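You operate a simulated robot arm through the tools that you are given. There is no shell and no other tool.

You are at the controls of a simulated robot arm. One attempt, no reset.

JOB
Clamp the work lamp in the green bracket and light it from the grey socket.
Fine: close the bracket's lever on the lamp; plug in before you switch the socket on.

The check looks at the end state, three seconds after you hand in, the way a careful person would. Anything else that was tipped, shoved, dropped, spilled or broken makes it a failure.

ROBOT AND FRAMES
A 7-joint arm with a two-finger gripper, fixed in place. Base frame: the origin is at the foot of the arm, x ahead of it, y to its left, z up. Units: mm, degrees, N and s.
With the tool pointing down near the work surface it reaches from about 340 to 720 mm from the base axis. Its first joint turns from -66.0 to 66.0 degrees. Payload 2.45 kg.
Tool frame: the origin (TCP) lies between the finger pads and is the grasp point; the fingertips stand 26 mm ahead of it; z points along the fingers, y is the line along which they close. Largest opening 96 mm; the body of the gripper starts 69 mm behind the TCP.
Orientation is told as [roll, pitch, yaw] about the base's x, y, z axes, in that order, counted from this pose: with the fingers straight down and closing along the base's y, the tool's x points along the base's -x, its y along +y and its z along -z.

CONTROLS
- The arm moves only by the tool servo_tool. Its argument "plan" is a list of rows, each a list of 3 entries, a list of its own where there are three numbers: the shift along the tool's x, y, z in units of 20 mm (1.0 is 20 mm), then the turn, a rotation vector about the tool's x, y, z in units of 6 degrees (1.0 is 6 degrees), then the opening, from 0 (shut) to 1 (fully open). In form: [[[dx, dy, dz], [wx, wy, wz], jaw], ...]. A call has 1 to 20 rows; each row shifts and turns the commanded pose from where the row before left it, along the tool's axes as they then stand. A call with a number of a shift or a turn outside -1 to 1 is refused whole. Each row takes 0.2 s and may step no farther than 50 mm and 8.6 degrees from the row before; otherwise, or with a gripper value out of range, the whole call is refused. Where a pose cannot be reached the arm comes as near as it can. A force on the tool above 90 N (or 10 N above the force at the start of the call, whichever is more), or a blocked arm, ends the call early, and 0.2 s more pass. Each finger halts on what it meets, pressing with about 22 N; the grip force reading is that of the motor and also rises with nothing between the fingers. The clock runs only during rows and for 0.2 s after the last one: add rows that do not move to give the fingers time. The reply holds the time, the measured pose of the TCP, the force on the tool along the base axes, the opening and the grip force, in the units named above and with some noise, with the torque about the TCP (base axes, N m) and any sound that the robot's microphone picked up.
- Cameras (640 x 400 px; columns grow to the right, rows downward): "scene" is fixed at [173.2, -394.9, 1433.4]; the picture's right is [0.70, -0.71, 0.00], its down [-0.35, -0.35, -0.87] and it looks along [0.62, 0.61, -0.49] (base axes); focal length 261 px, centre (320, 200). "wrist" rides on the gripper at [82, 3, -98] in the tool frame; the picture's right is [-0.04, 1.00, 0.00], its down [-0.73, -0.03, -0.68] and it looks along [-0.68, -0.03, 0.73] (tool axes); focal length 256 px, centre (320, 200). There is no depth. A picture from a camera that has moved, and an enlarged one, comes with that camera's place and axes in the base frame and with its lens.
- grab_frame(camera): a new picture of that camera. No time passes.
- zoom(camera, box): a new picture of the part [left, top, right, bottom] of that camera's present view, enlarged. No time passes.
- hand_in(): hands the job in; it is judged then, once.

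Places have to be worked out from the pictures, the camera data and where the tool is seen. Open the gripper and draw the arm clear of the work before you hand the job in, unless the task says otherwise.

The tools are called after "Emit:" as a command line: name --argument value ..., lists and objects as JSON in quotes. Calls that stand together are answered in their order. servo_tool: Moves the arm, as the interface text tells. Its arguments: {"type":"object","properties":{"plan":{"type":"array"}},"required":["plan"]} The other tools are called the same way: grab_frame (camera) takes a picture; zoom (camera, box) takes an enlarged picture of a part of a camera's view; hand_in () hands the job in.

At the start:

```text
time_s: 0.0
tool_pos: [332.0, 160.9, 1349.0]
tool_rot: [0.1, 0.0, -0.1]
contact_force: [-0.3, 0.6, 0.4]
moment: [0.01, 0.0, 0.04]
grip_width: 95.9
grasp_force: 0.0
```

scene: 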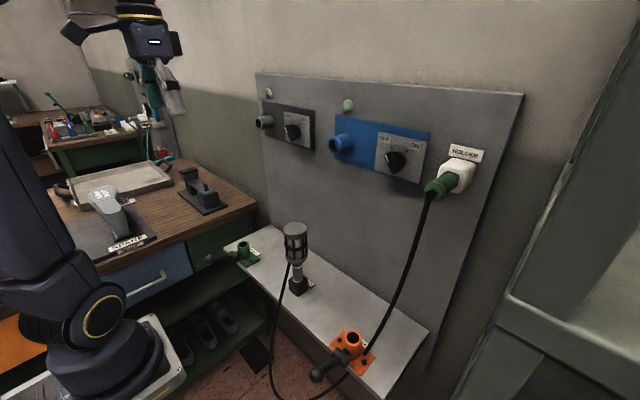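
wrist: 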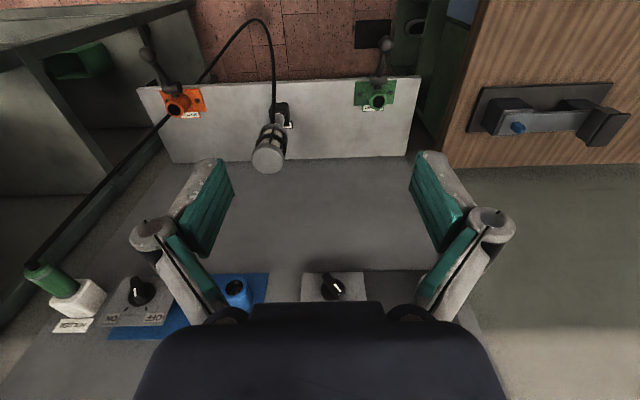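

I start by looking closely at the scene: the panel with sockets, the lamp, the brackets and the plug holder.

Emit:
zoom --camera "scene" --box '[240, 70, 500, 230]'

Emit:
zoom --camera "scene" --box '[210, 210, 450, 400]'

Emit:
zoom --camera "wrist" --box '[120, 0, 440, 200]'

Emit:
zoom --camera "wrist" --box '[0, 220, 400, 400]'

```text
2.46 times, centred on (370, 150) of scene
camera zoom: at [173.2, -394.9, 1433.4], right [0.7, -0.71, 0.0], down [-0.35, -0.35, -0.87], along [0.62, 0.61, -0.49], focal length 642 px, centre (197, 323)
```

zoom: 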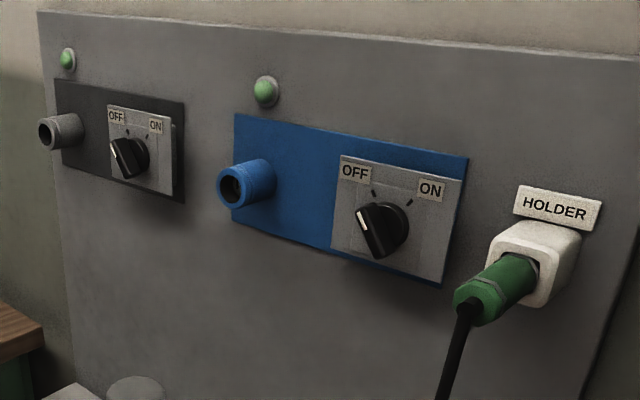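

```text
2.11 times, centred on (330, 305) of scene
camera zoom: at [173.2, -394.9, 1433.4], right [0.7, -0.71, 0.0], down [-0.35, -0.35, -0.87], along [0.62, 0.61, -0.49], focal length 549 px, centre (299, -21)
```

zoom: 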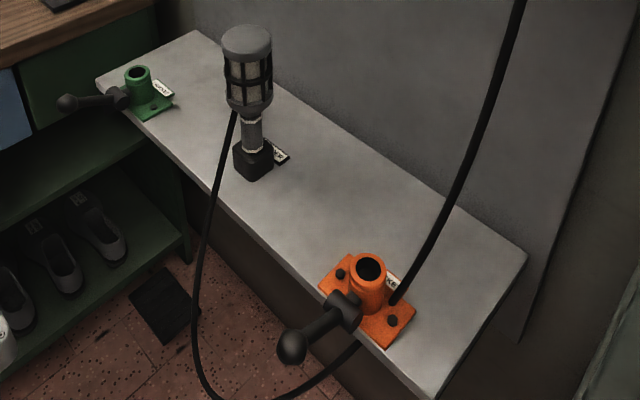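

```text
2.00 times, centred on (280, 100) of wrist
camera zoom: at [250.0, 164.9, 1448.7], right [0.04, 1.0, 0.0], down [0.73, -0.03, 0.68], along [0.68, -0.03, -0.73], focal length 512 px, centre (400, 400)
```

zoom: 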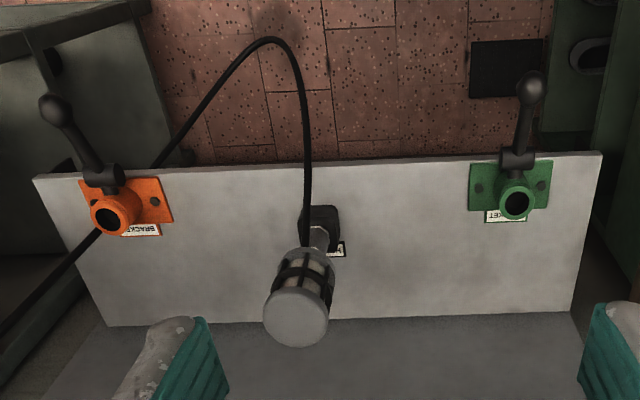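

```text
1.60 times, centred on (200, 310) of wrist
camera zoom: at [250.0, 164.9, 1448.7], right [0.04, 1.0, 0.0], down [0.73, -0.03, 0.68], along [0.68, -0.03, -0.73], focal length 410 px, centre (512, 24)
```

zoom: 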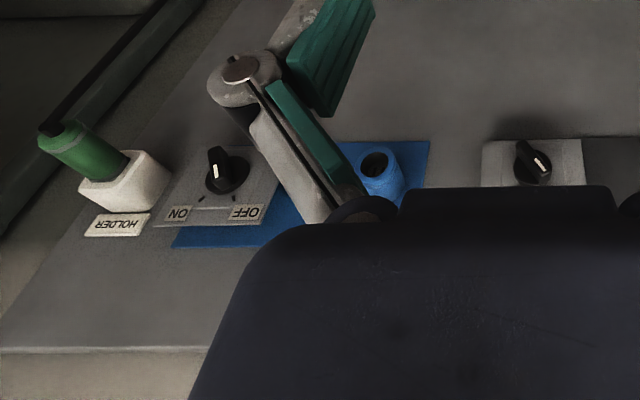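

The two views triangulate well (green bracket mouth near (495, 289, 857), sockets near z 1242). I zoom in further to see the lever, lamp and grey socket in detail.

Emit:
zoom --camera "scene" --box '[210, 210, 330, 300]'

Emit:
zoom --camera "scene" --box '[245, 80, 345, 170]'

Emit:
zoom --camera "scene" --box '[410, 130, 500, 210]'

Emit:
zoom --camera "wrist" --box '[240, 20, 420, 180]'

Emit:
zoom --camera "scene" --box '[0, 80, 260, 400]'

```text
4.44 times, centred on (270, 255) of scene
camera zoom: at [173.2, -394.9, 1433.4], right [0.7, -0.71, 0.0], down [-0.35, -0.35, -0.87], along [0.62, 0.61, -0.49], focal length 1159 px, centre (542, -44)
```

zoom: 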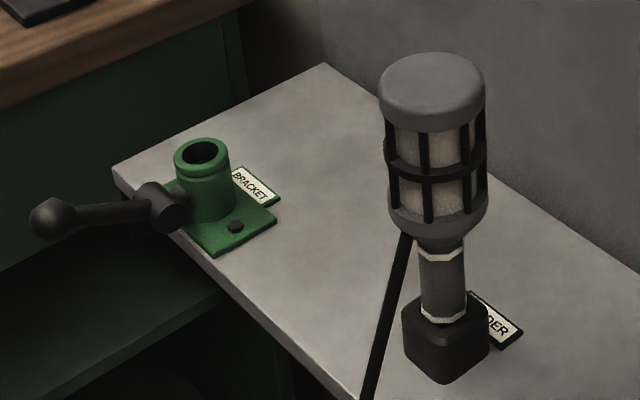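

```text
4.44 times, centred on (295, 125) of scene
camera zoom: at [173.2, -394.9, 1433.4], right [0.7, -0.71, 0.0], down [-0.35, -0.35, -0.87], along [0.62, 0.61, -0.49], focal length 1159 px, centre (431, 533)
```

zoom: 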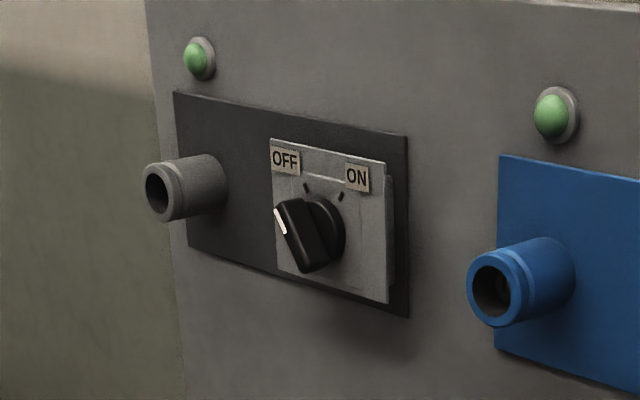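

```text
5.00 times, centred on (455, 170) of scene
camera zoom: at [173.2, -394.9, 1433.4], right [0.7, -0.71, 0.0], down [-0.35, -0.35, -0.87], along [0.62, 0.61, -0.49], focal length 1304 px, centre (-355, 350)
```

zoom: 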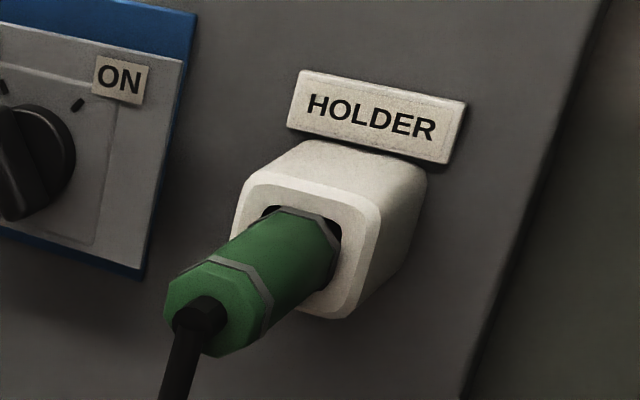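

```text
2.50 times, centred on (330, 100) of wrist
camera zoom: at [250.0, 164.9, 1448.7], right [0.04, 1.0, 0.0], down [0.73, -0.03, 0.68], along [0.68, -0.03, -0.73], focal length 640 px, centre (295, 450)
```

zoom: 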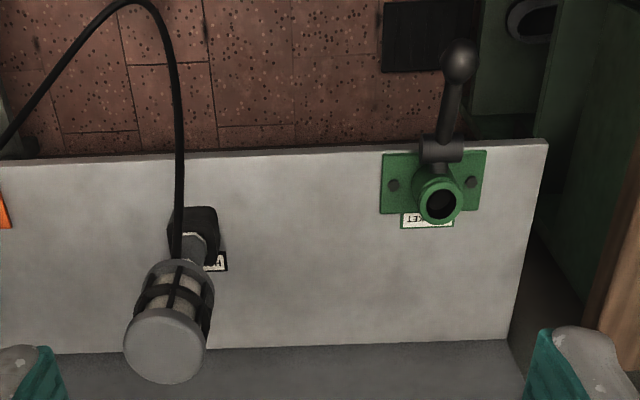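

```text
1.25 times, centred on (130, 240) of scene
camera zoom: at [173.2, -394.9, 1433.4], right [0.7, -0.71, 0.0], down [-0.35, -0.35, -0.87], along [0.62, 0.61, -0.49], focal length 326 px, centre (558, 150)
```

zoom: 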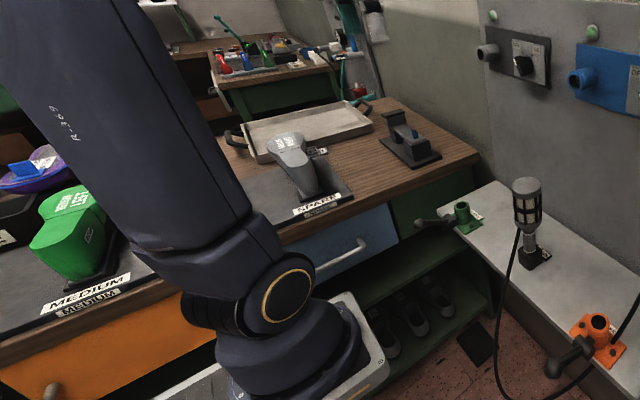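

The lamp stands in a black holder near (530, 54), neck grip around z≈864. The lever of the green bracket points toward −x with its hub axis along y. I move the wrist camera closer to the green bracket for a good look (TCP to about (380, 289, 990)).

Emit:
servo_tool --plan '[[[-0.126, 0.337, 0.95], [0, 0, 0], 1], [[-0.126, 0.337, 0.95], [0, 0, 0], 1], [[-0.126, 0.337, 0.95], [0, 0, 0], 1], [[-0.126, 0.337, 0.95], [0, 0, 0], 1], [[-0.126, 0.337, 0.95], [0, 0, 0], 1], [[-0.126, 0.337, 0.95], [0, 0, 0], 1], [[-0.126, 0.337, 0.95], [0, 0, 0], 1], [[-0.126, 0.337, 0.95], [0, 0, 0], 1], [[-0.126, 0.337, 0.95], [0, 0, 0], 1], [[-0.126, 0.337, 0.95], [0, 0, 0], 1], [[-0.126, 0.337, 0.95], [0, 0, 0], 1], [[-0.126, 0.337, 0.95], [0, 0, 0], 1], [[-0.126, 0.337, 0.95], [0, 0, 0], 1], [[-0.126, 0.337, 0.95], [0, 0, 0], 1], [[-0.126, 0.337, 0.95], [0, 0, 0], 1], [[-0.126, 0.337, 0.95], [0, 0, 0], 1], [[-0.126, 0.337, 0.95], [0, 0, 0], 1], [[-0.126, 0.337, 0.95], [0, 0, 0], 1], [[-0.126, 0.337, 0.95], [0, 0, 0], 1]]'

```text
time_s: 4.0
tool_pos: [379.6, 289.7, 989.2]
tool_rot: [0.0, -0.2, 0.0]
contact_force: [-0.3, -0.3, 0.0]
moment: [0.0, -0.05, -0.03]
grip_width: 96.1
grasp_force: 0.1
```

The arm arrived at (380, 290, 989). I look at the bracket from the wrist, and at the scene.

Emit:
grab_frame --camera "wrist"

Emit:
zoom --camera "wrist" --box '[240, 120, 400, 220]'

Emit:
grab_frame --camera "scene"

```text
taken
camera wrist: at [297.6, 292.3, 1087.6], right [0.04, 1.0, 0.0], down [0.73, -0.03, 0.68], along [0.68, -0.03, -0.73], focal length 256 px, centre (320, 200)
```

wrist: 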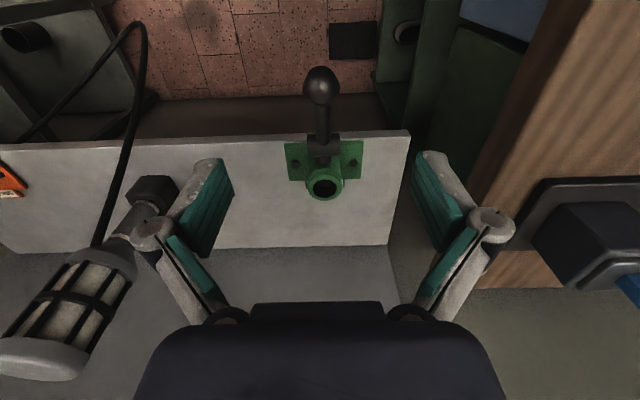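

```text
4.00 times, centred on (320, 170) of wrist
camera zoom: at [297.6, 292.3, 1087.6], right [0.04, 1.0, 0.0], down [0.73, -0.03, 0.68], along [0.68, -0.03, -0.73], focal length 1024 px, centre (320, 320)
```

zoom: 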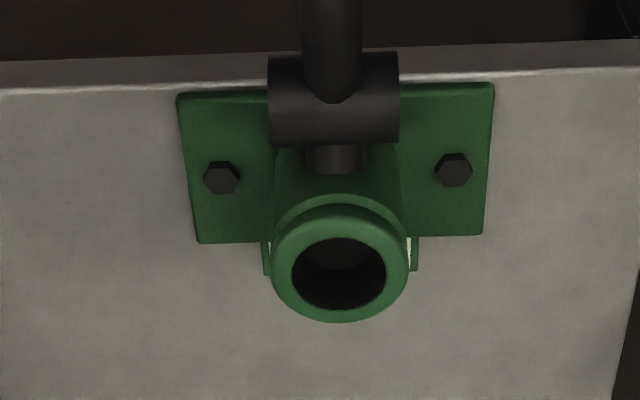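

```text
taken
```

scene: 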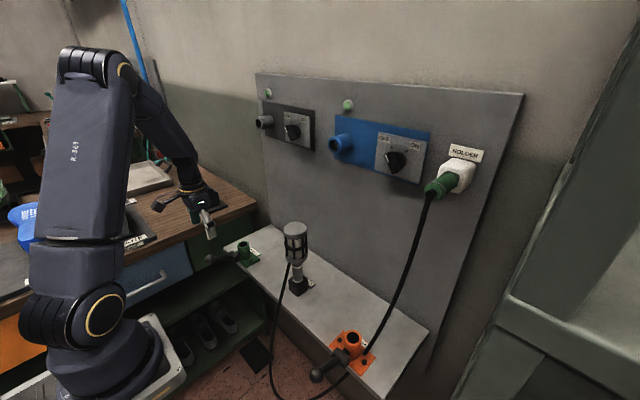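

Hub axis is along y at about (449, 290, 832), ball about (372, 290, 871), bore top about (486, 289, 864) with ~26 mm bore; the lever must close downward since the lamp head will occupy the space above. Now I go across to face the lamp and look at its neck.

Emit:
servo_tool --plan '[[[0, -1, 0], [0, 0, 0], 1], [[0, -1, 0], [0, 0, 0], 1], [[0, -1, 0], [0, 0, 0], 1], [[0, -1, 0], [0, 0, 0], 1], [[0, -1, 0], [0, 0, 0], 1], [[0, -1, 0], [0, 0, 0], 1], [[0, -1, 0], [0, 0, 0], 1], [[0, -1, 0], [0, 0, 0], 1], [[0, -1, 0], [0, 0, 0], 1], [[0, -1, 0], [0, 0, 0], 1], [[0, -1, 0], [0, 0, 0], 1], [[0, -0.8, 0], [0, 0, 0], 1]]'

```text
time_s: 6.6
tool_pos: [378.7, 51.8, 988.8]
tool_rot: [0.1, 0.1, -0.1]
contact_force: [0.6, -0.7, 0.4]
moment: [-0.01, -0.02, 0.03]
grip_width: 96.3
grasp_force: 0.1
```

The tool is in front of the lamp at (379, 52, 989). I look from here with the wrist camera.

Emit:
grab_frame --camera "wrist"

Emit:
zoom --camera "wrist" --box '[230, 80, 430, 280]'

```text
taken
camera wrist: at [296.8, 55.7, 1088.1], right [0.04, 1.0, 0.0], down [0.73, -0.03, 0.68], along [0.68, -0.03, -0.73], focal length 256 px, centre (320, 200)
```

wrist: 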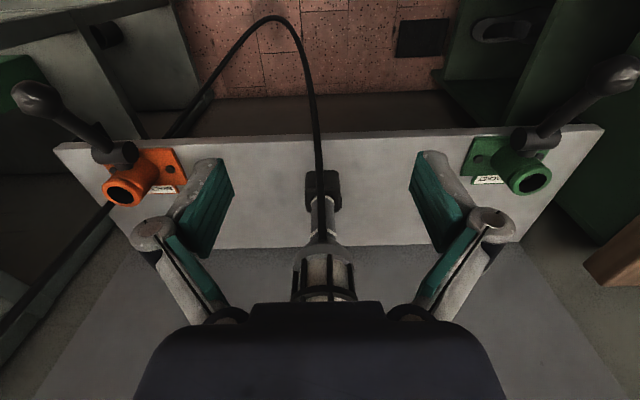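

```text
2.00 times, centred on (330, 180) of wrist
camera zoom: at [296.8, 55.7, 1088.1], right [0.04, 1.0, 0.0], down [0.73, -0.03, 0.68], along [0.68, -0.03, -0.73], focal length 512 px, centre (300, 240)
```

zoom: 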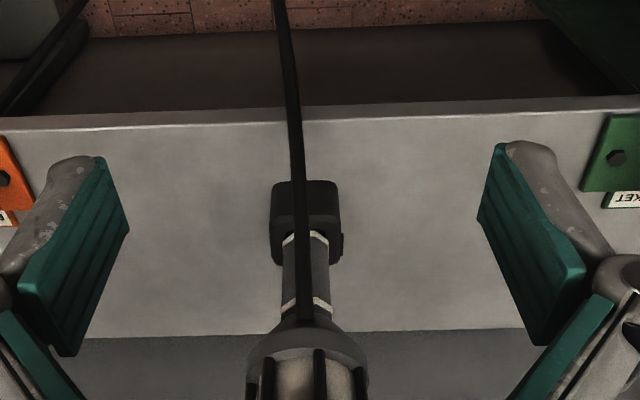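

The cable exits the lamp's flange on the −x side, the neck grip is about 29 mm wide between collars at z≈847 and ≈898. I tilt the tool forward to 45° while moving to about (470, 52, 925), fingers wide open so they straddle the lamp, then check.

Emit:
servo_tool --plan '[[[-0.57, 0, 0.4], [0, -0.9375, 0], 1], [[-0.528, 0, 0.454], [0, -0.9375, 0], 1], [[-0.481, 0, 0.504], [0, -0.9375, 0], 1], [[-0.429, 0, 0.548], [0, -0.9375, 0], 1], [[-0.374, 0, 0.588], [0, -0.9375, 0], 1], [[-0.314, 0, 0.621], [0, -0.9375, 0], 1], [[-0.252, 0, 0.649], [0, -0.9375, 0], 1], [[-0.187, 0, 0.671], [0, -0.9375, 0], 1]]'

Emit:
grab_frame --camera "wrist"

Emit:
grab_frame --camera "scene"

```text
time_s: 8.4
tool_pos: [482.0, 55.4, 922.8]
tool_rot: [-0.1, -45.1, 0.1]
contact_force: [0.2, -0.1, 0.3]
moment: [-0.01, -0.01, 0.03]
grip_width: 95.9
grasp_force: 0.2
out of reach, approached as far as the arm can: row 6, 7
```

```text
taken
camera wrist: at [355.3, 59.0, 935.5], right [0.03, 1.0, 0.03], down [0.04, -0.03, 1.0], along [1.0, -0.03, -0.04], focal length 256 px, centre (320, 200)
```

wrist: 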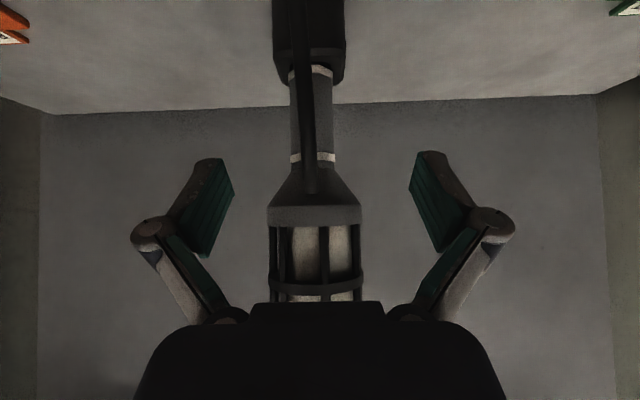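

```text
taken
```

scene: 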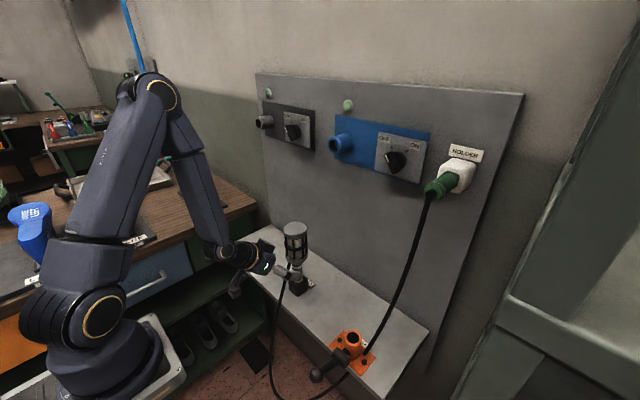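

The lamp axis is at y≈50.3, neck grip from z≈846 to ≈902. I continue tilting to 15° below horizontal while lowering to about z 876 and recentring in y.

Emit:
servo_tool --plan '[[[0.226, -0.05, 0.438], [0, -1, 0], 1], [[0.271, -0.05, 0.412], [0, -1, 0], 1], [[0.3125, -0.05, 0.382], [0, -1, 0], 1], [[0.351, -0.05, 0.347], [0, -1, 0], 1], [[0.385, -0.05, 0.308], [0, -1, 0], 1]]'

Emit:
grab_frame --camera "wrist"

Emit:
zoom --camera "scene" --box '[190, 200, 350, 320]'

```text
time_s: 9.6
tool_pos: [501.0, 51.3, 875.3]
tool_rot: [-0.2, -75.1, 0.1]
contact_force: [0.9, 0.1, 0.3]
moment: [0.0, 0.03, -0.02]
grip_width: 96.1
grasp_force: 0.0
out of reach, approached as far as the arm can: row 1
```

```text
taken
camera wrist: at [384.8, 54.6, 822.5], right [0.01, 1.0, 0.04], down [-0.47, -0.03, 0.88], along [0.88, -0.03, 0.47], focal length 256 px, centre (320, 200)
```

wrist: 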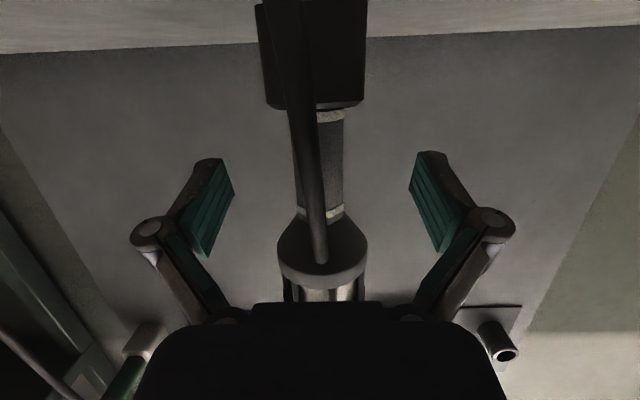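

```text
3.33 times, centred on (270, 260) of scene
camera zoom: at [173.2, -394.9, 1433.4], right [0.7, -0.71, 0.0], down [-0.35, -0.35, -0.87], along [0.62, 0.61, -0.49], focal length 869 px, centre (487, 0)
```

zoom: 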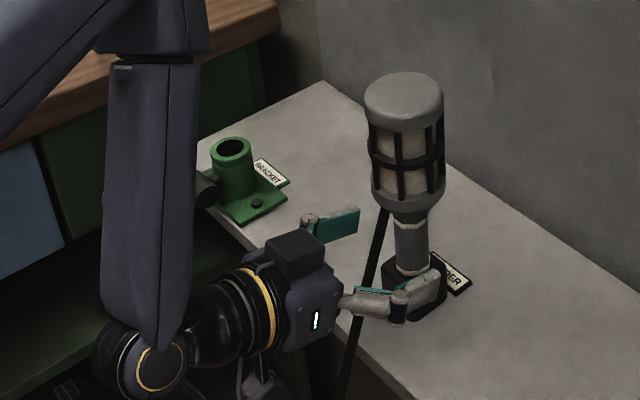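

TCP is at (501, 51, 875) and the neck is centred between the fingers. I advance 30 mm so the neck sits at the grasp point, then check before closing.

Emit:
servo_tool --plan '[[[-0.161, 0, 0.733], [0, 0, 0], 1], [[-0.161, 0, 0.733], [0, 0, 0], 1]]'

Emit:
grab_frame --camera "wrist"

Emit:
zoom --camera "scene" --box '[230, 210, 330, 310]'

```text
time_s: 10.2
tool_pos: [530.8, 50.7, 873.6]
tool_rot: [0.0, -75.1, 0.0]
contact_force: [0.4, -0.1, -0.4]
moment: [0.04, -0.03, 0.0]
grip_width: 96.1
grasp_force: 0.0
```

```text
taken
camera wrist: at [415.0, 54.7, 821.2], right [0.01, 1.0, 0.04], down [-0.47, -0.03, 0.88], along [0.88, -0.03, 0.47], focal length 256 px, centre (320, 200)
```

wrist: 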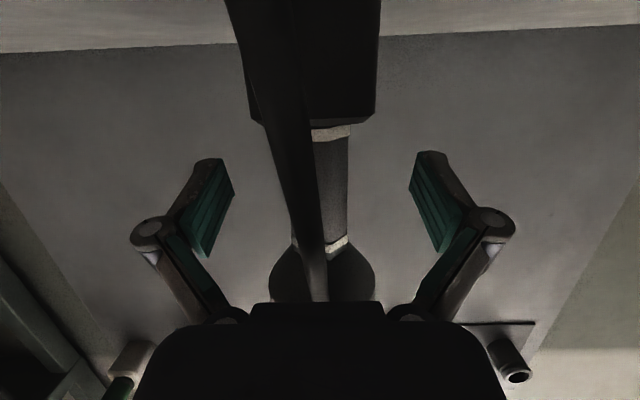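

```text
4.00 times, centred on (280, 260) of scene
camera zoom: at [173.2, -394.9, 1433.4], right [0.7, -0.71, 0.0], down [-0.35, -0.35, -0.87], along [0.62, 0.61, -0.49], focal length 1043 px, centre (480, -40)
```

zoom: 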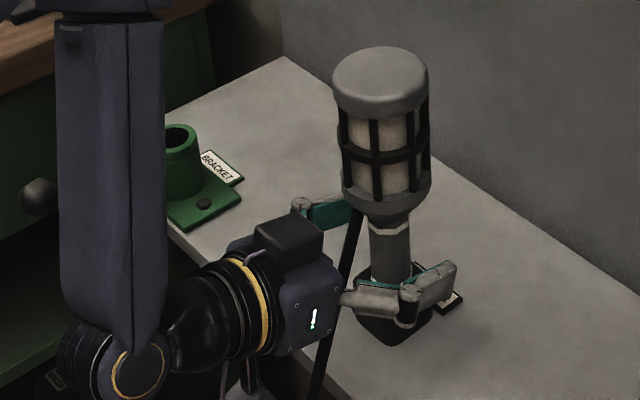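

The neck is centred between the pads at (531, 51, 874). I close the gripper on it.

Emit:
servo_tool --plan '[[[0, 0, 0], [0, 0, 0], 0.6], [[0, 0, 0], [0, 0, 0], 0.4], [[0, 0, 0], [0, 0, 0], 0.25], [[0, 0, 0], [0, 0, 0], 0.1], [[0, 0, 0], [0, 0, 0], 0], [[0, 0, 0], [0, 0, 0], 0], [[0, 0, 0], [0, 0, 0], 0]]'

Emit:
grab_frame --camera "wrist"

Emit:
zoom --camera "scene" --box '[230, 210, 330, 310]'

```text
time_s: 11.8
tool_pos: [530.8, 49.4, 874.2]
tool_rot: [-0.4, -75.1, 0.2]
contact_force: [-0.5, -9.2, 0.9]
moment: [-0.09, 0.02, -0.04]
grip_width: 27.9
grasp_force: 22.4
```

```text
taken
camera wrist: at [414.7, 53.7, 821.2], right [0.01, 1.0, 0.04], down [-0.47, -0.03, 0.88], along [0.89, -0.03, 0.46], focal length 256 px, centre (320, 200)
```

wrist: 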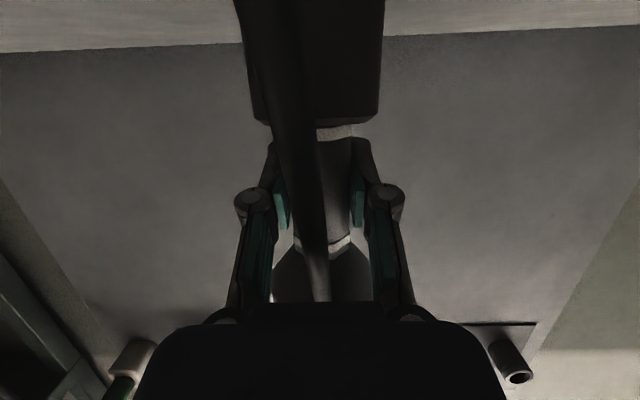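

```text
4.00 times, centred on (280, 260) of scene
camera zoom: at [173.2, -395.1, 1433.3], right [0.7, -0.71, 0.0], down [-0.35, -0.34, -0.87], along [0.62, 0.61, -0.49], focal length 1043 px, centre (480, -40)
```

zoom: 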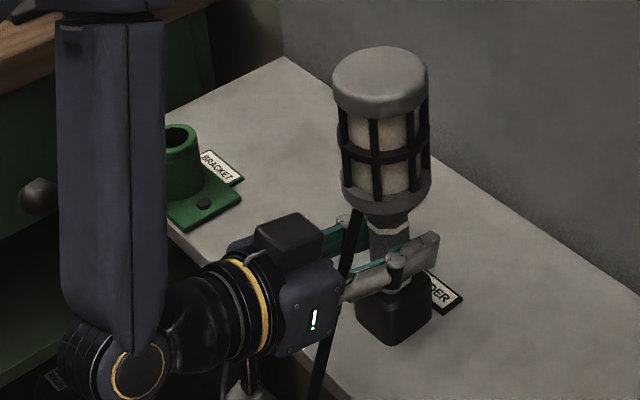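

Gripped at 27.9 mm with a ~9 N sideways load, so the lamp is ~1.3 mm to −y; I relieve that and lift straight up 50 mm slowly.

Emit:
servo_tool --plan '[[[0, -0.065, 0], [0, 0, 0], 0], [[-0.483, 0, -0.13], [0, 0, 0], 0], [[-0.483, 0, -0.13], [0, 0, 0], 0], [[-0.483, 0, -0.13], [0, 0, 0], 0], [[-0.483, 0, -0.13], [0, 0, 0], 0], [[-0.483, 0, -0.13], [0, 0, 0], 0]]'

Emit:
grab_frame --camera "wrist"

Emit:
zoom --camera "scene" --box '[210, 180, 330, 310]'

```text
time_s: 13.2
tool_pos: [530.2, 51.7, 926.0]
tool_rot: [-0.1, -74.8, 0.2]
contact_force: [-1.1, -0.1, -2.5]
moment: [-0.01, 0.0, -0.02]
grip_width: 28.2
grasp_force: 21.9
```

```text
taken
camera wrist: at [415.1, 53.9, 871.6], right [0.01, 1.0, 0.04], down [-0.46, -0.03, 0.88], along [0.89, -0.03, 0.46], focal length 256 px, centre (320, 200)
```

wrist: 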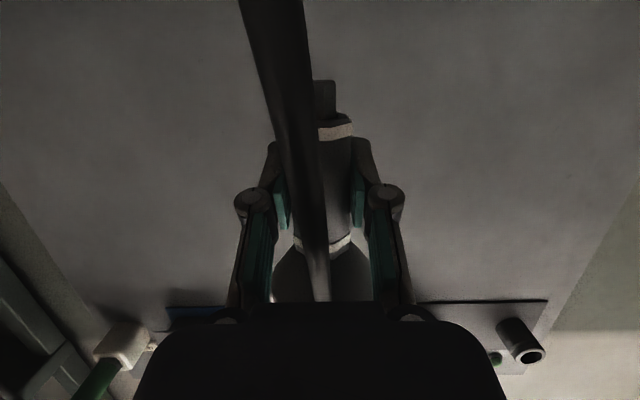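

```text
3.08 times, centred on (270, 245) of scene
camera zoom: at [173.2, -394.9, 1433.4], right [0.7, -0.71, 0.0], down [-0.35, -0.35, -0.87], along [0.62, 0.61, -0.49], focal length 802 px, centre (474, 62)
```

zoom: 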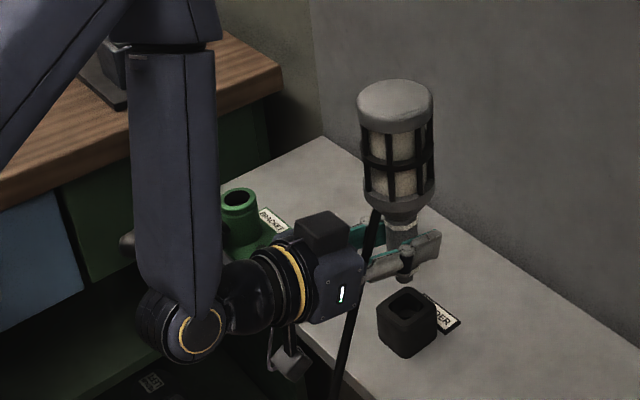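

The lamp is free of its holder. I zoom on the underside to see the spigot's shape and length.

Emit:
zoom --camera "wrist" --box '[220, 50, 420, 270]'

Emit:
zoom --camera "scene" --box '[265, 200, 325, 260]'

```text
1.82 times, centred on (320, 160) of wrist
camera zoom: at [415.1, 53.9, 871.6], right [0.01, 1.0, 0.04], down [-0.46, -0.03, 0.88], along [0.89, -0.03, 0.46], focal length 465 px, centre (320, 273)
```

zoom: 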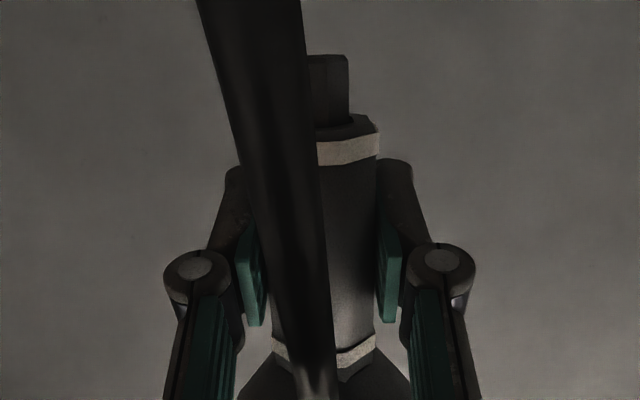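

```text
6.67 times, centred on (295, 230) of scene
camera zoom: at [173.2, -394.9, 1433.4], right [0.7, -0.71, 0.0], down [-0.35, -0.35, -0.87], along [0.62, 0.61, -0.49], focal length 1738 px, centre (487, 0)
```

zoom: 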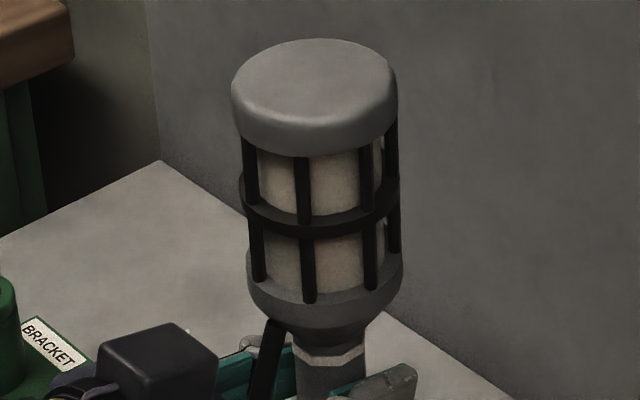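

The spigot looks short and slimmer than the grip; I raise the lamp more so the scene camera can see its lower end.

Emit:
servo_tool --plan '[[[-0.966, 0, -0.259], [0, 0, 0], 0], [[-0.966, 0, -0.259], [0, 0, 0], 0]]'

Emit:
zoom --camera "scene" --box '[230, 190, 330, 300]'

Emit:
zoom --camera "wrist" --box '[260, 60, 380, 150]'

```text
time_s: 13.8
tool_pos: [530.7, 50.7, 964.3]
tool_rot: [0.0, -74.9, 0.0]
contact_force: [0.0, 0.4, -3.1]
moment: [0.01, 0.0, 0.06]
grip_width: 28.2
grasp_force: 21.8
```

```text
3.64 times, centred on (280, 245) of scene
camera zoom: at [173.2, -394.9, 1433.4], right [0.7, -0.71, 0.0], down [-0.35, -0.35, -0.87], along [0.62, 0.61, -0.49], focal length 948 px, centre (466, 36)
```

zoom: 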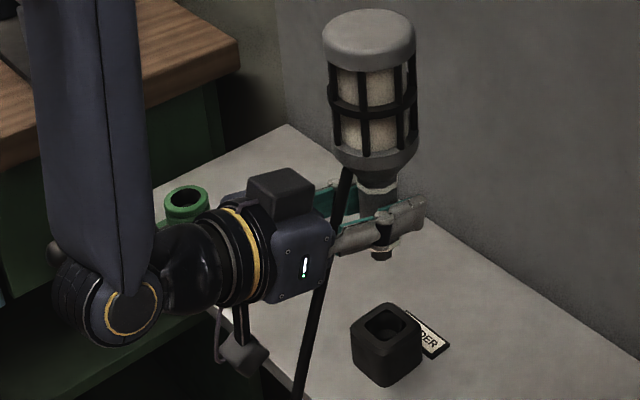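

```text
4.44 times, centred on (320, 105) of wrist
camera zoom: at [415.0, 53.5, 912.0], right [0.01, 1.0, 0.04], down [-0.47, -0.03, 0.88], along [0.89, -0.03, 0.46], focal length 1138 px, centre (320, 622)
```

zoom: 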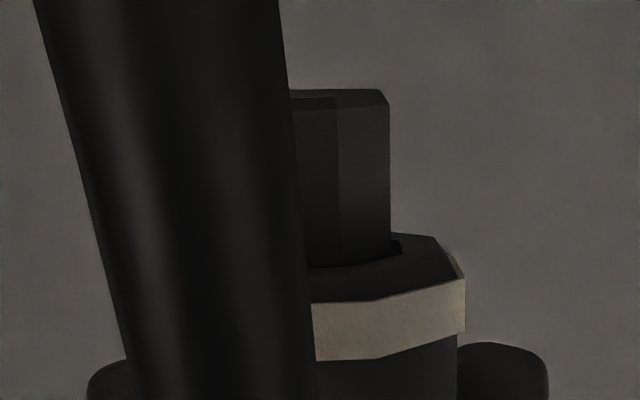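

The spigot is ~16 mm across and ~15 mm long below the collar (collar ≈31 mm below TCP). I carry the lamp at this height to above the green bracket, yawing 45° so that cable and camera stay clear of the lever.

Emit:
servo_tool --plan '[[[0.0448, 0.915, -0.1671], [-0.5573, 0, -0.1494], 0], [[0.0304, 0.9238, -0.1134], [-0.5573, 0, -0.1494], 0], [[0.0159, 0.9291, -0.0593], [-0.5573, 0, -0.1494], 0], [[0.0014, 0.9312, -0.0051], [-0.5573, 0, -0.1494], 0], [[-0.0132, 0.9298, 0.0493], [-0.5573, 0, -0.1494], 0], [[-0.0277, 0.9251, 0.1034], [-0.5573, 0, -0.1494], 0], [[-0.0421, 0.9168, 0.1572], [-0.5573, 0, -0.1494], 0]]'

Emit:
grab_frame --camera "scene"

Emit:
grab_frame --camera "wrist"

```text
time_s: 15.4
tool_pos: [506.9, 180.2, 964.5]
tool_rot: [-0.2, -74.9, 24.5]
contact_force: [0.1, 0.9, -2.4]
moment: [-0.02, 0.0, -0.03]
grip_width: 28.2
grasp_force: 21.9
```

```text
taken
```

scene: 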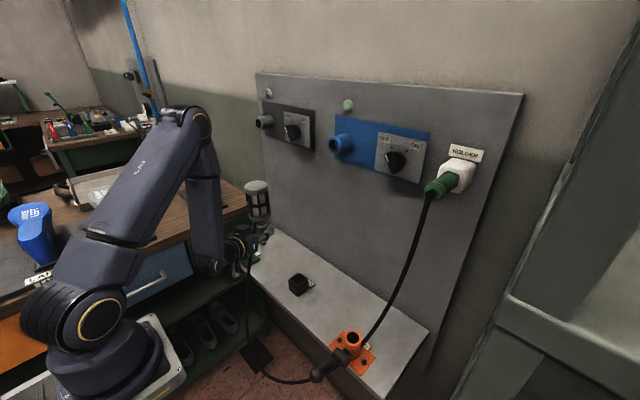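

```text
taken
camera wrist: at [399.2, 134.0, 911.8], right [-0.4, 0.92, 0.04], down [-0.41, -0.22, 0.88], along [0.82, 0.34, 0.46], focal length 256 px, centre (320, 200)
```

wrist: 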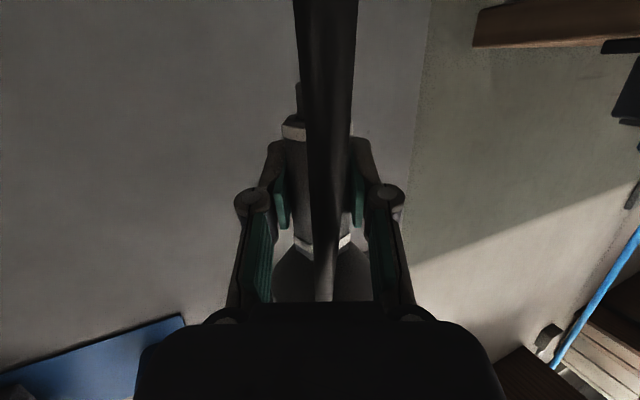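

The carry goes well, cable slack. I continue the remaining rows to hover above the bracket.

Emit:
servo_tool --plan '[[[-0.0564, 0.9054, 0.2103], [-0.5573, 0, -0.1494], 0], [[-0.0704, 0.8906, 0.2628], [-0.5573, 0, -0.1494], 0], [[-0.0842, 0.8726, 0.3141], [-0.5573, 0, -0.1494], 0], [[-0.0977, 0.8513, 0.3645], [-0.5573, 0, -0.1494], 0], [[-0.1109, 0.827, 0.4136], [-0.5573, 0, -0.1494], 0], [[-0.1236, 0.7996, 0.461], [-0.5573, 0, -0.1494], 0]]'

Emit:
grab_frame --camera "scene"

Emit:
grab_frame --camera "wrist"

Emit:
zoom --camera "scene" --box '[190, 170, 300, 280]'

```text
time_s: 16.8
tool_pos: [485.3, 288.9, 964.6]
tool_rot: [-0.2, -74.9, 45.2]
contact_force: [-0.2, -0.2, -2.7]
moment: [0.01, -0.02, 0.01]
grip_width: 28.3
grasp_force: 21.3
```

```text
taken
```

scene: 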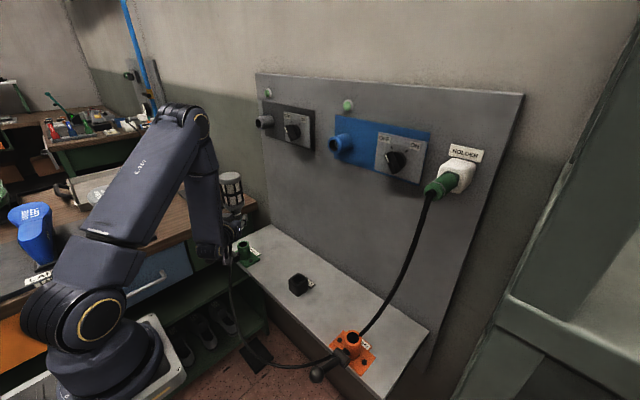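

```text
taken
camera wrist: at [401.4, 208.5, 911.9], right [-0.7, 0.71, 0.04], down [-0.31, -0.35, 0.89], along [0.65, 0.61, 0.46], focal length 256 px, centre (320, 200)
```

wrist: 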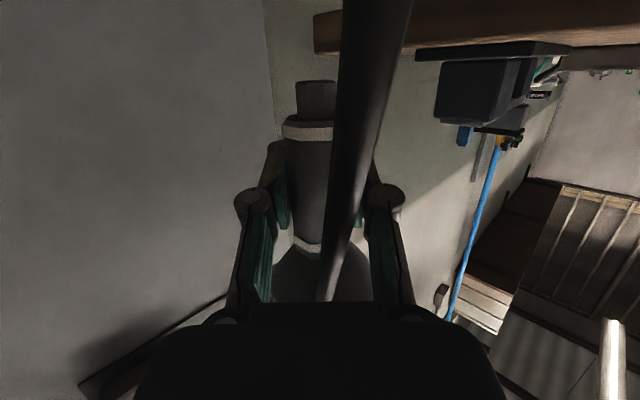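

```text
3.64 times, centred on (245, 225) of scene
camera zoom: at [173.2, -394.9, 1433.4], right [0.7, -0.71, 0.0], down [-0.35, -0.35, -0.87], along [0.62, 0.61, -0.49], focal length 948 px, centre (593, 109)
```

zoom: 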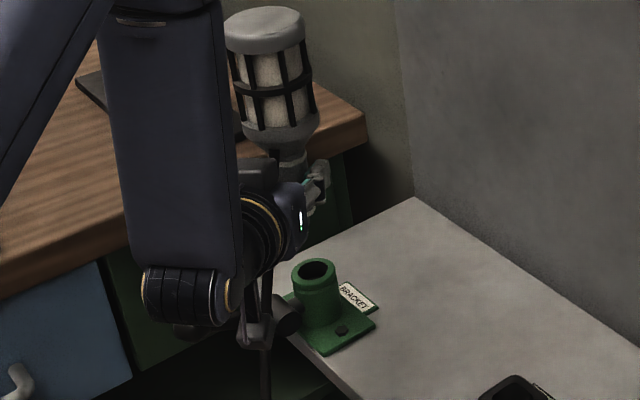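

The lamp hovers above the bracket at yaw 45°. I zoom on the bracket mouth and the lamp to refine the alignment.

Emit:
zoom --camera "scene" --box '[225, 230, 275, 275]'

Emit:
zoom --camera "scene" --box '[200, 165, 260, 235]'

Emit:
zoom --camera "wrist" --box '[250, 60, 390, 150]'

```text
8.89 times, centred on (250, 252) of scene
camera zoom: at [173.2, -394.9, 1433.4], right [0.7, -0.71, 0.0], down [-0.35, -0.35, -0.87], along [0.62, 0.61, -0.49], focal length 2318 px, centre (942, -267)
```

zoom: 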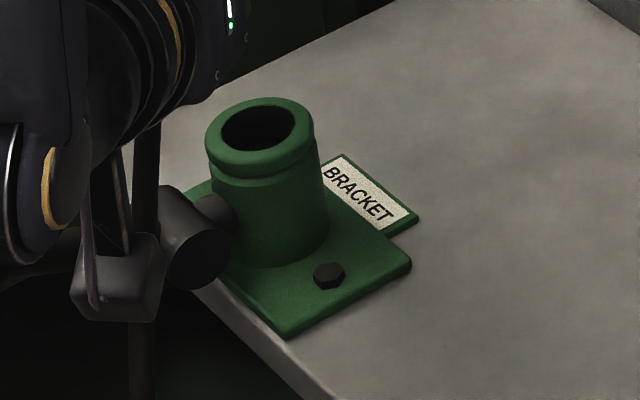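

```text
5.71 times, centred on (230, 200) of scene
camera zoom: at [173.2, -394.9, 1433.4], right [0.7, -0.71, 0.0], down [-0.35, -0.35, -0.87], along [0.62, 0.61, -0.49], focal length 1490 px, centre (834, 200)
```

zoom: 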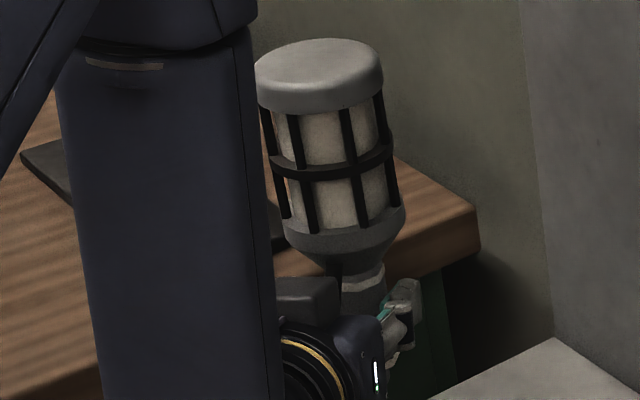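

```text
4.44 times, centred on (320, 105) of wrist
camera zoom: at [401.4, 208.5, 911.9], right [-0.7, 0.71, 0.04], down [-0.31, -0.35, 0.89], along [0.65, 0.61, 0.46], focal length 1138 px, centre (320, 622)
```

zoom: 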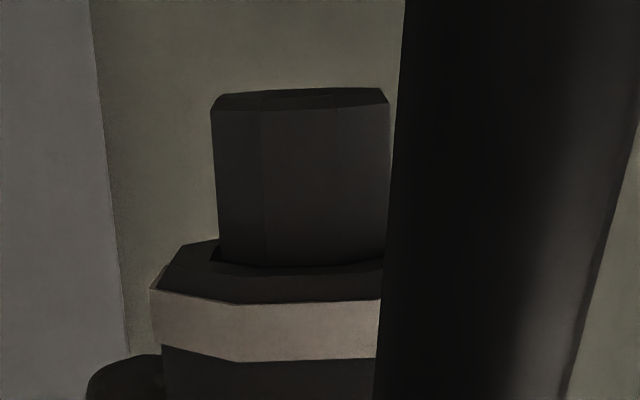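

Scene and wrist views put the bore at about (488.7, 289.2, 861) and the spigot axis about 2 mm off laterally. I correct laterally and go down 35 mm to check alignment close up.

Emit:
servo_tool --plan '[[[0.8355, -0.055, 0.224], [0, 0, 0], 0], [[0.8355, -0.055, 0.224], [0, 0, 0], 0]]'

Emit:
grab_frame --camera "wrist"

Emit:
zoom --camera "wrist" --box '[230, 0, 410, 120]'

Emit:
zoom --camera "scene" --box '[215, 200, 285, 280]'

```text
time_s: 17.4
tool_pos: [487.0, 286.7, 929.5]
tool_rot: [-0.4, -75.1, 45.2]
contact_force: [0.4, 1.4, -3.1]
moment: [0.01, 0.01, -0.02]
grip_width: 28.0
grasp_force: 22.2
```

```text
taken
camera wrist: at [403.4, 207.5, 877.2], right [-0.7, 0.71, 0.04], down [-0.31, -0.35, 0.88], along [0.64, 0.61, 0.46], focal length 256 px, centre (320, 200)
```

wrist: 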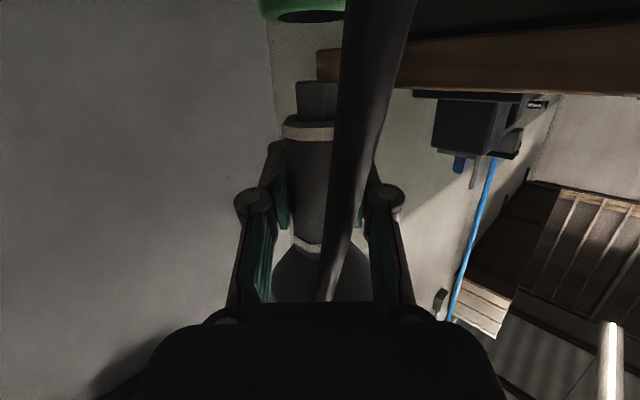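

```text
3.33 times, centred on (320, 60) of wrist
camera zoom: at [403.4, 207.5, 877.2], right [-0.7, 0.71, 0.04], down [-0.31, -0.35, 0.88], along [0.64, 0.61, 0.46], focal length 853 px, centre (320, 667)
```

zoom: 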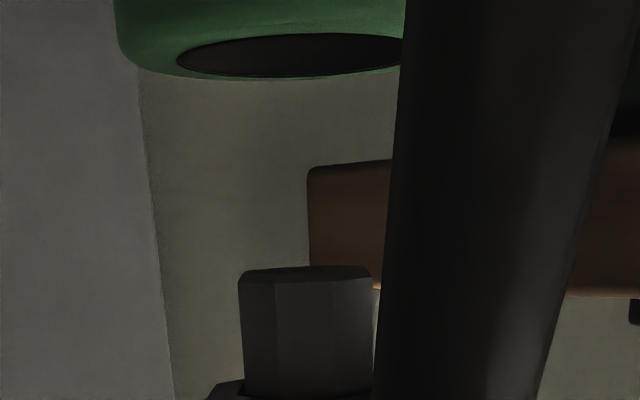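

```text
5.00 times, centred on (250, 240) of scene
camera zoom: at [173.2, -394.9, 1433.4], right [0.7, -0.71, 0.0], down [-0.35, -0.35, -0.87], along [0.62, 0.61, -0.49], focal length 1304 px, centre (670, 0)
```

zoom: 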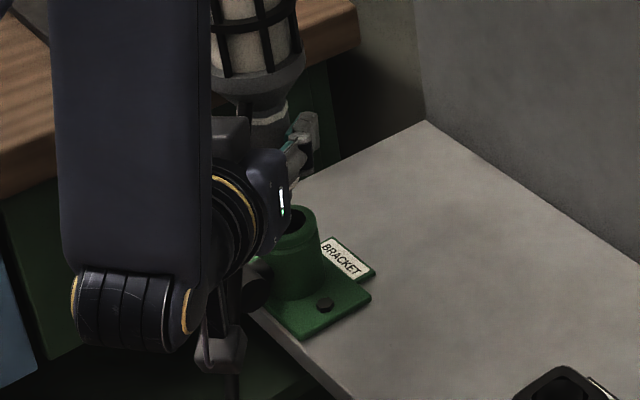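

Lateral alignment of spigot and bore is within ~1 mm. I nudge back 1.5 mm along the heading and lower 20 mm to just above the rim.

Emit:
servo_tool --plan '[[[0.493, 0, 0.092], [0, 0, 0], 0], [[0.493, 0, 0.092], [0, 0, 0], 0]]'

Emit:
zoom --camera "wrist" --box '[230, 0, 410, 140]'

Emit:
zoom --camera "scene" --box '[215, 200, 285, 280]'

```text
time_s: 18.0
tool_pos: [485.2, 285.3, 909.3]
tool_rot: [-0.1, -74.9, 45.0]
contact_force: [0.1, 0.1, -2.9]
moment: [-0.02, 0.04, 0.0]
grip_width: 28.0
grasp_force: 21.7
```

```text
2.86 times, centred on (320, 70) of wrist
camera zoom: at [401.9, 206.2, 856.5], right [-0.7, 0.71, 0.04], down [-0.31, -0.35, 0.88], along [0.65, 0.61, 0.46], focal length 731 px, centre (320, 571)
```

zoom: 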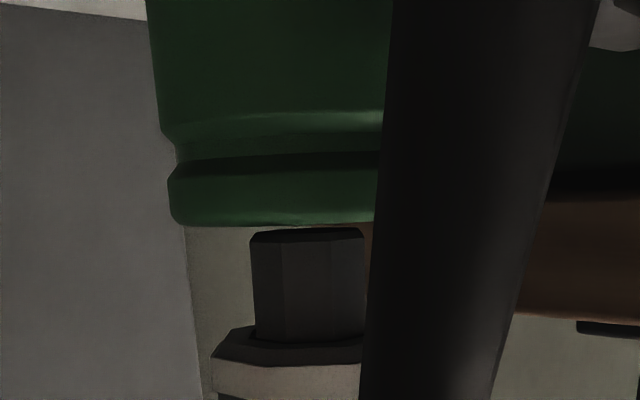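

```text
5.00 times, centred on (250, 240) of scene
camera zoom: at [173.2, -394.9, 1433.4], right [0.7, -0.71, 0.0], down [-0.35, -0.35, -0.87], along [0.62, 0.61, -0.49], focal length 1304 px, centre (670, 0)
```

zoom: 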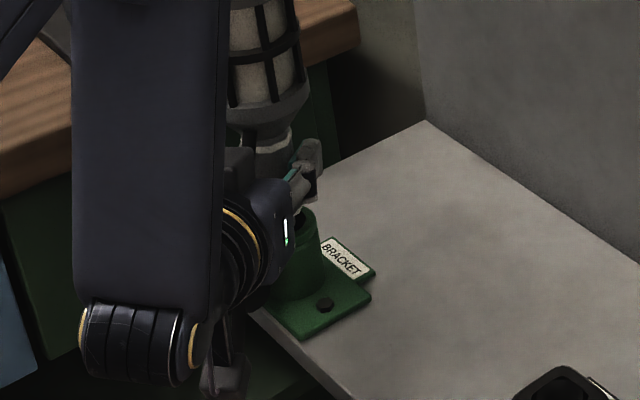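

Spigot bottom is ~2 mm above the rim and laterally aligned within ~0.6 mm. I lower 6 mm gently and read the force.

Emit:
servo_tool --plan '[[[0.145, 0, 0.039], [0, 0, 0], 0], [[0.145, 0, 0.039], [0, 0, 0], 0]]'

Emit:
zoom --camera "wrist" --box '[230, 0, 410, 140]'

```text
time_s: 18.6
tool_pos: [487.4, 285.9, 905.5]
tool_rot: [-0.3, -75.2, 45.3]
contact_force: [2.1, 3.5, 2.7]
moment: [0.07, -0.07, -0.02]
grip_width: 28.0
grasp_force: 22.0
```

```text
2.86 times, centred on (320, 70) of wrist
camera zoom: at [402.7, 206.7, 851.3], right [-0.7, 0.71, 0.04], down [-0.31, -0.35, 0.88], along [0.64, 0.61, 0.47], focal length 731 px, centre (320, 571)
```

zoom: 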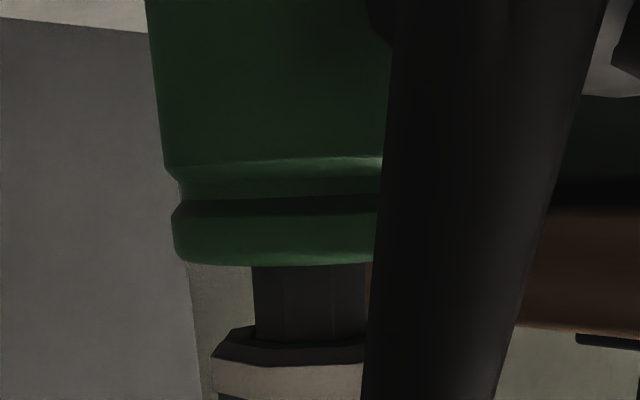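

A light contact pushes the spigot forward along the heading (+x,+y), i.e. the mouth is chamfered and I am ~2 mm short. I shift 2.5 mm forward and continue down a little.

Emit:
servo_tool --plan '[[[-0.033, 0, 0.12], [0, 0, 0], 0], [[0.145, 0, 0.039], [0, 0, 0], 0]]'

Emit:
zoom --camera "wrist" --box '[230, 0, 410, 140]'

```text
time_s: 19.2
tool_pos: [487.2, 287.7, 901.8]
tool_rot: [-0.1, -75.1, 45.0]
contact_force: [2.4, 4.4, 2.5]
moment: [0.12, -0.11, -0.01]
grip_width: 28.2
grasp_force: 21.9
```

```text
2.86 times, centred on (320, 70) of wrist
camera zoom: at [404.3, 208.4, 848.0], right [-0.7, 0.71, 0.04], down [-0.31, -0.35, 0.88], along [0.64, 0.61, 0.47], focal length 731 px, centre (320, 571)
```

zoom: 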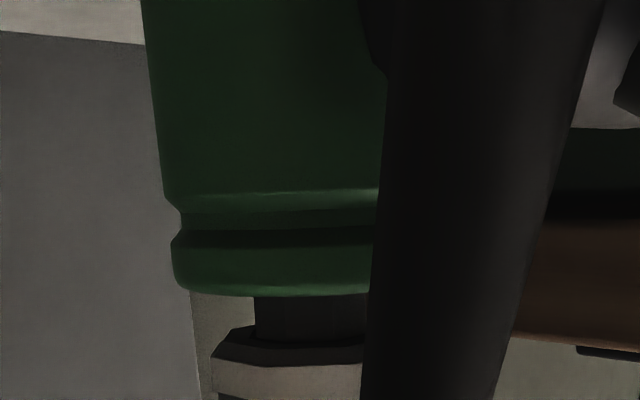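

It is going in along the chamfer with ~5 N still pushing forward; I move 1.5 mm forward and another 3 mm down.

Emit:
servo_tool --plan '[[[-0.02, 0.01, 0.073], [0, 0, 0], 0], [[0.145, 0, 0.039], [0, 0, 0], 0]]'

Emit:
zoom --camera "wrist" --box '[230, 0, 410, 140]'

```text
time_s: 19.8
tool_pos: [488.7, 290.7, 896.7]
tool_rot: [-0.2, -75.0, 45.3]
contact_force: [3.1, 5.8, -1.4]
moment: [0.22, -0.12, 0.01]
grip_width: 28.3
grasp_force: 22.4
```

```text
2.86 times, centred on (320, 70) of wrist
camera zoom: at [404.7, 209.5, 844.6], right [-0.7, 0.71, 0.04], down [-0.31, -0.35, 0.88], along [0.64, 0.61, 0.46], focal length 731 px, centre (320, 571)
```

zoom: 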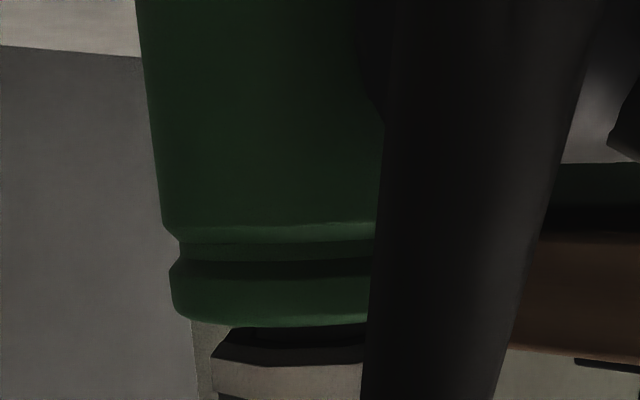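

Nearly seated: z force is back near the lamp weight. I relieve the side load by ~1 mm and go down 3 mm more.

Emit:
servo_tool --plan '[[[-0.013, 0.014, 0.05], [0, 0, 0], 0], [[0.145, 0, 0.039], [0, 0, 0], 0]]'

Emit:
zoom --camera "wrist" --box '[230, 0, 410, 140]'

```text
time_s: 20.4
tool_pos: [490.3, 288.5, 895.1]
tool_rot: [-0.1, -75.0, 45.2]
contact_force: [-3.0, -2.5, 9.2]
moment: [-0.37, 0.39, 0.04]
grip_width: 28.2
grasp_force: 21.7
```

```text
2.86 times, centred on (320, 70) of wrist
camera zoom: at [405.3, 209.3, 842.2], right [-0.7, 0.71, 0.04], down [-0.31, -0.35, 0.88], along [0.65, 0.61, 0.47], focal length 731 px, centre (320, 571)
```

zoom: 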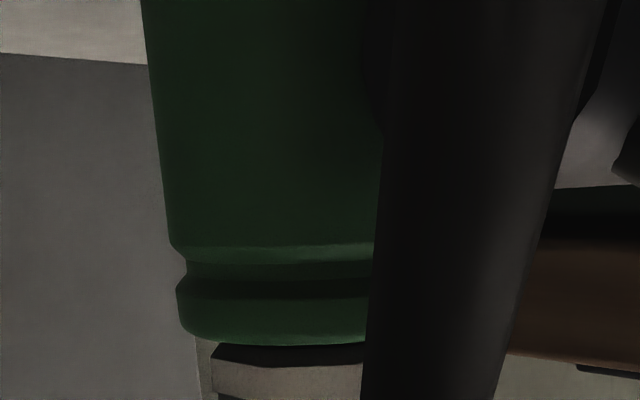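

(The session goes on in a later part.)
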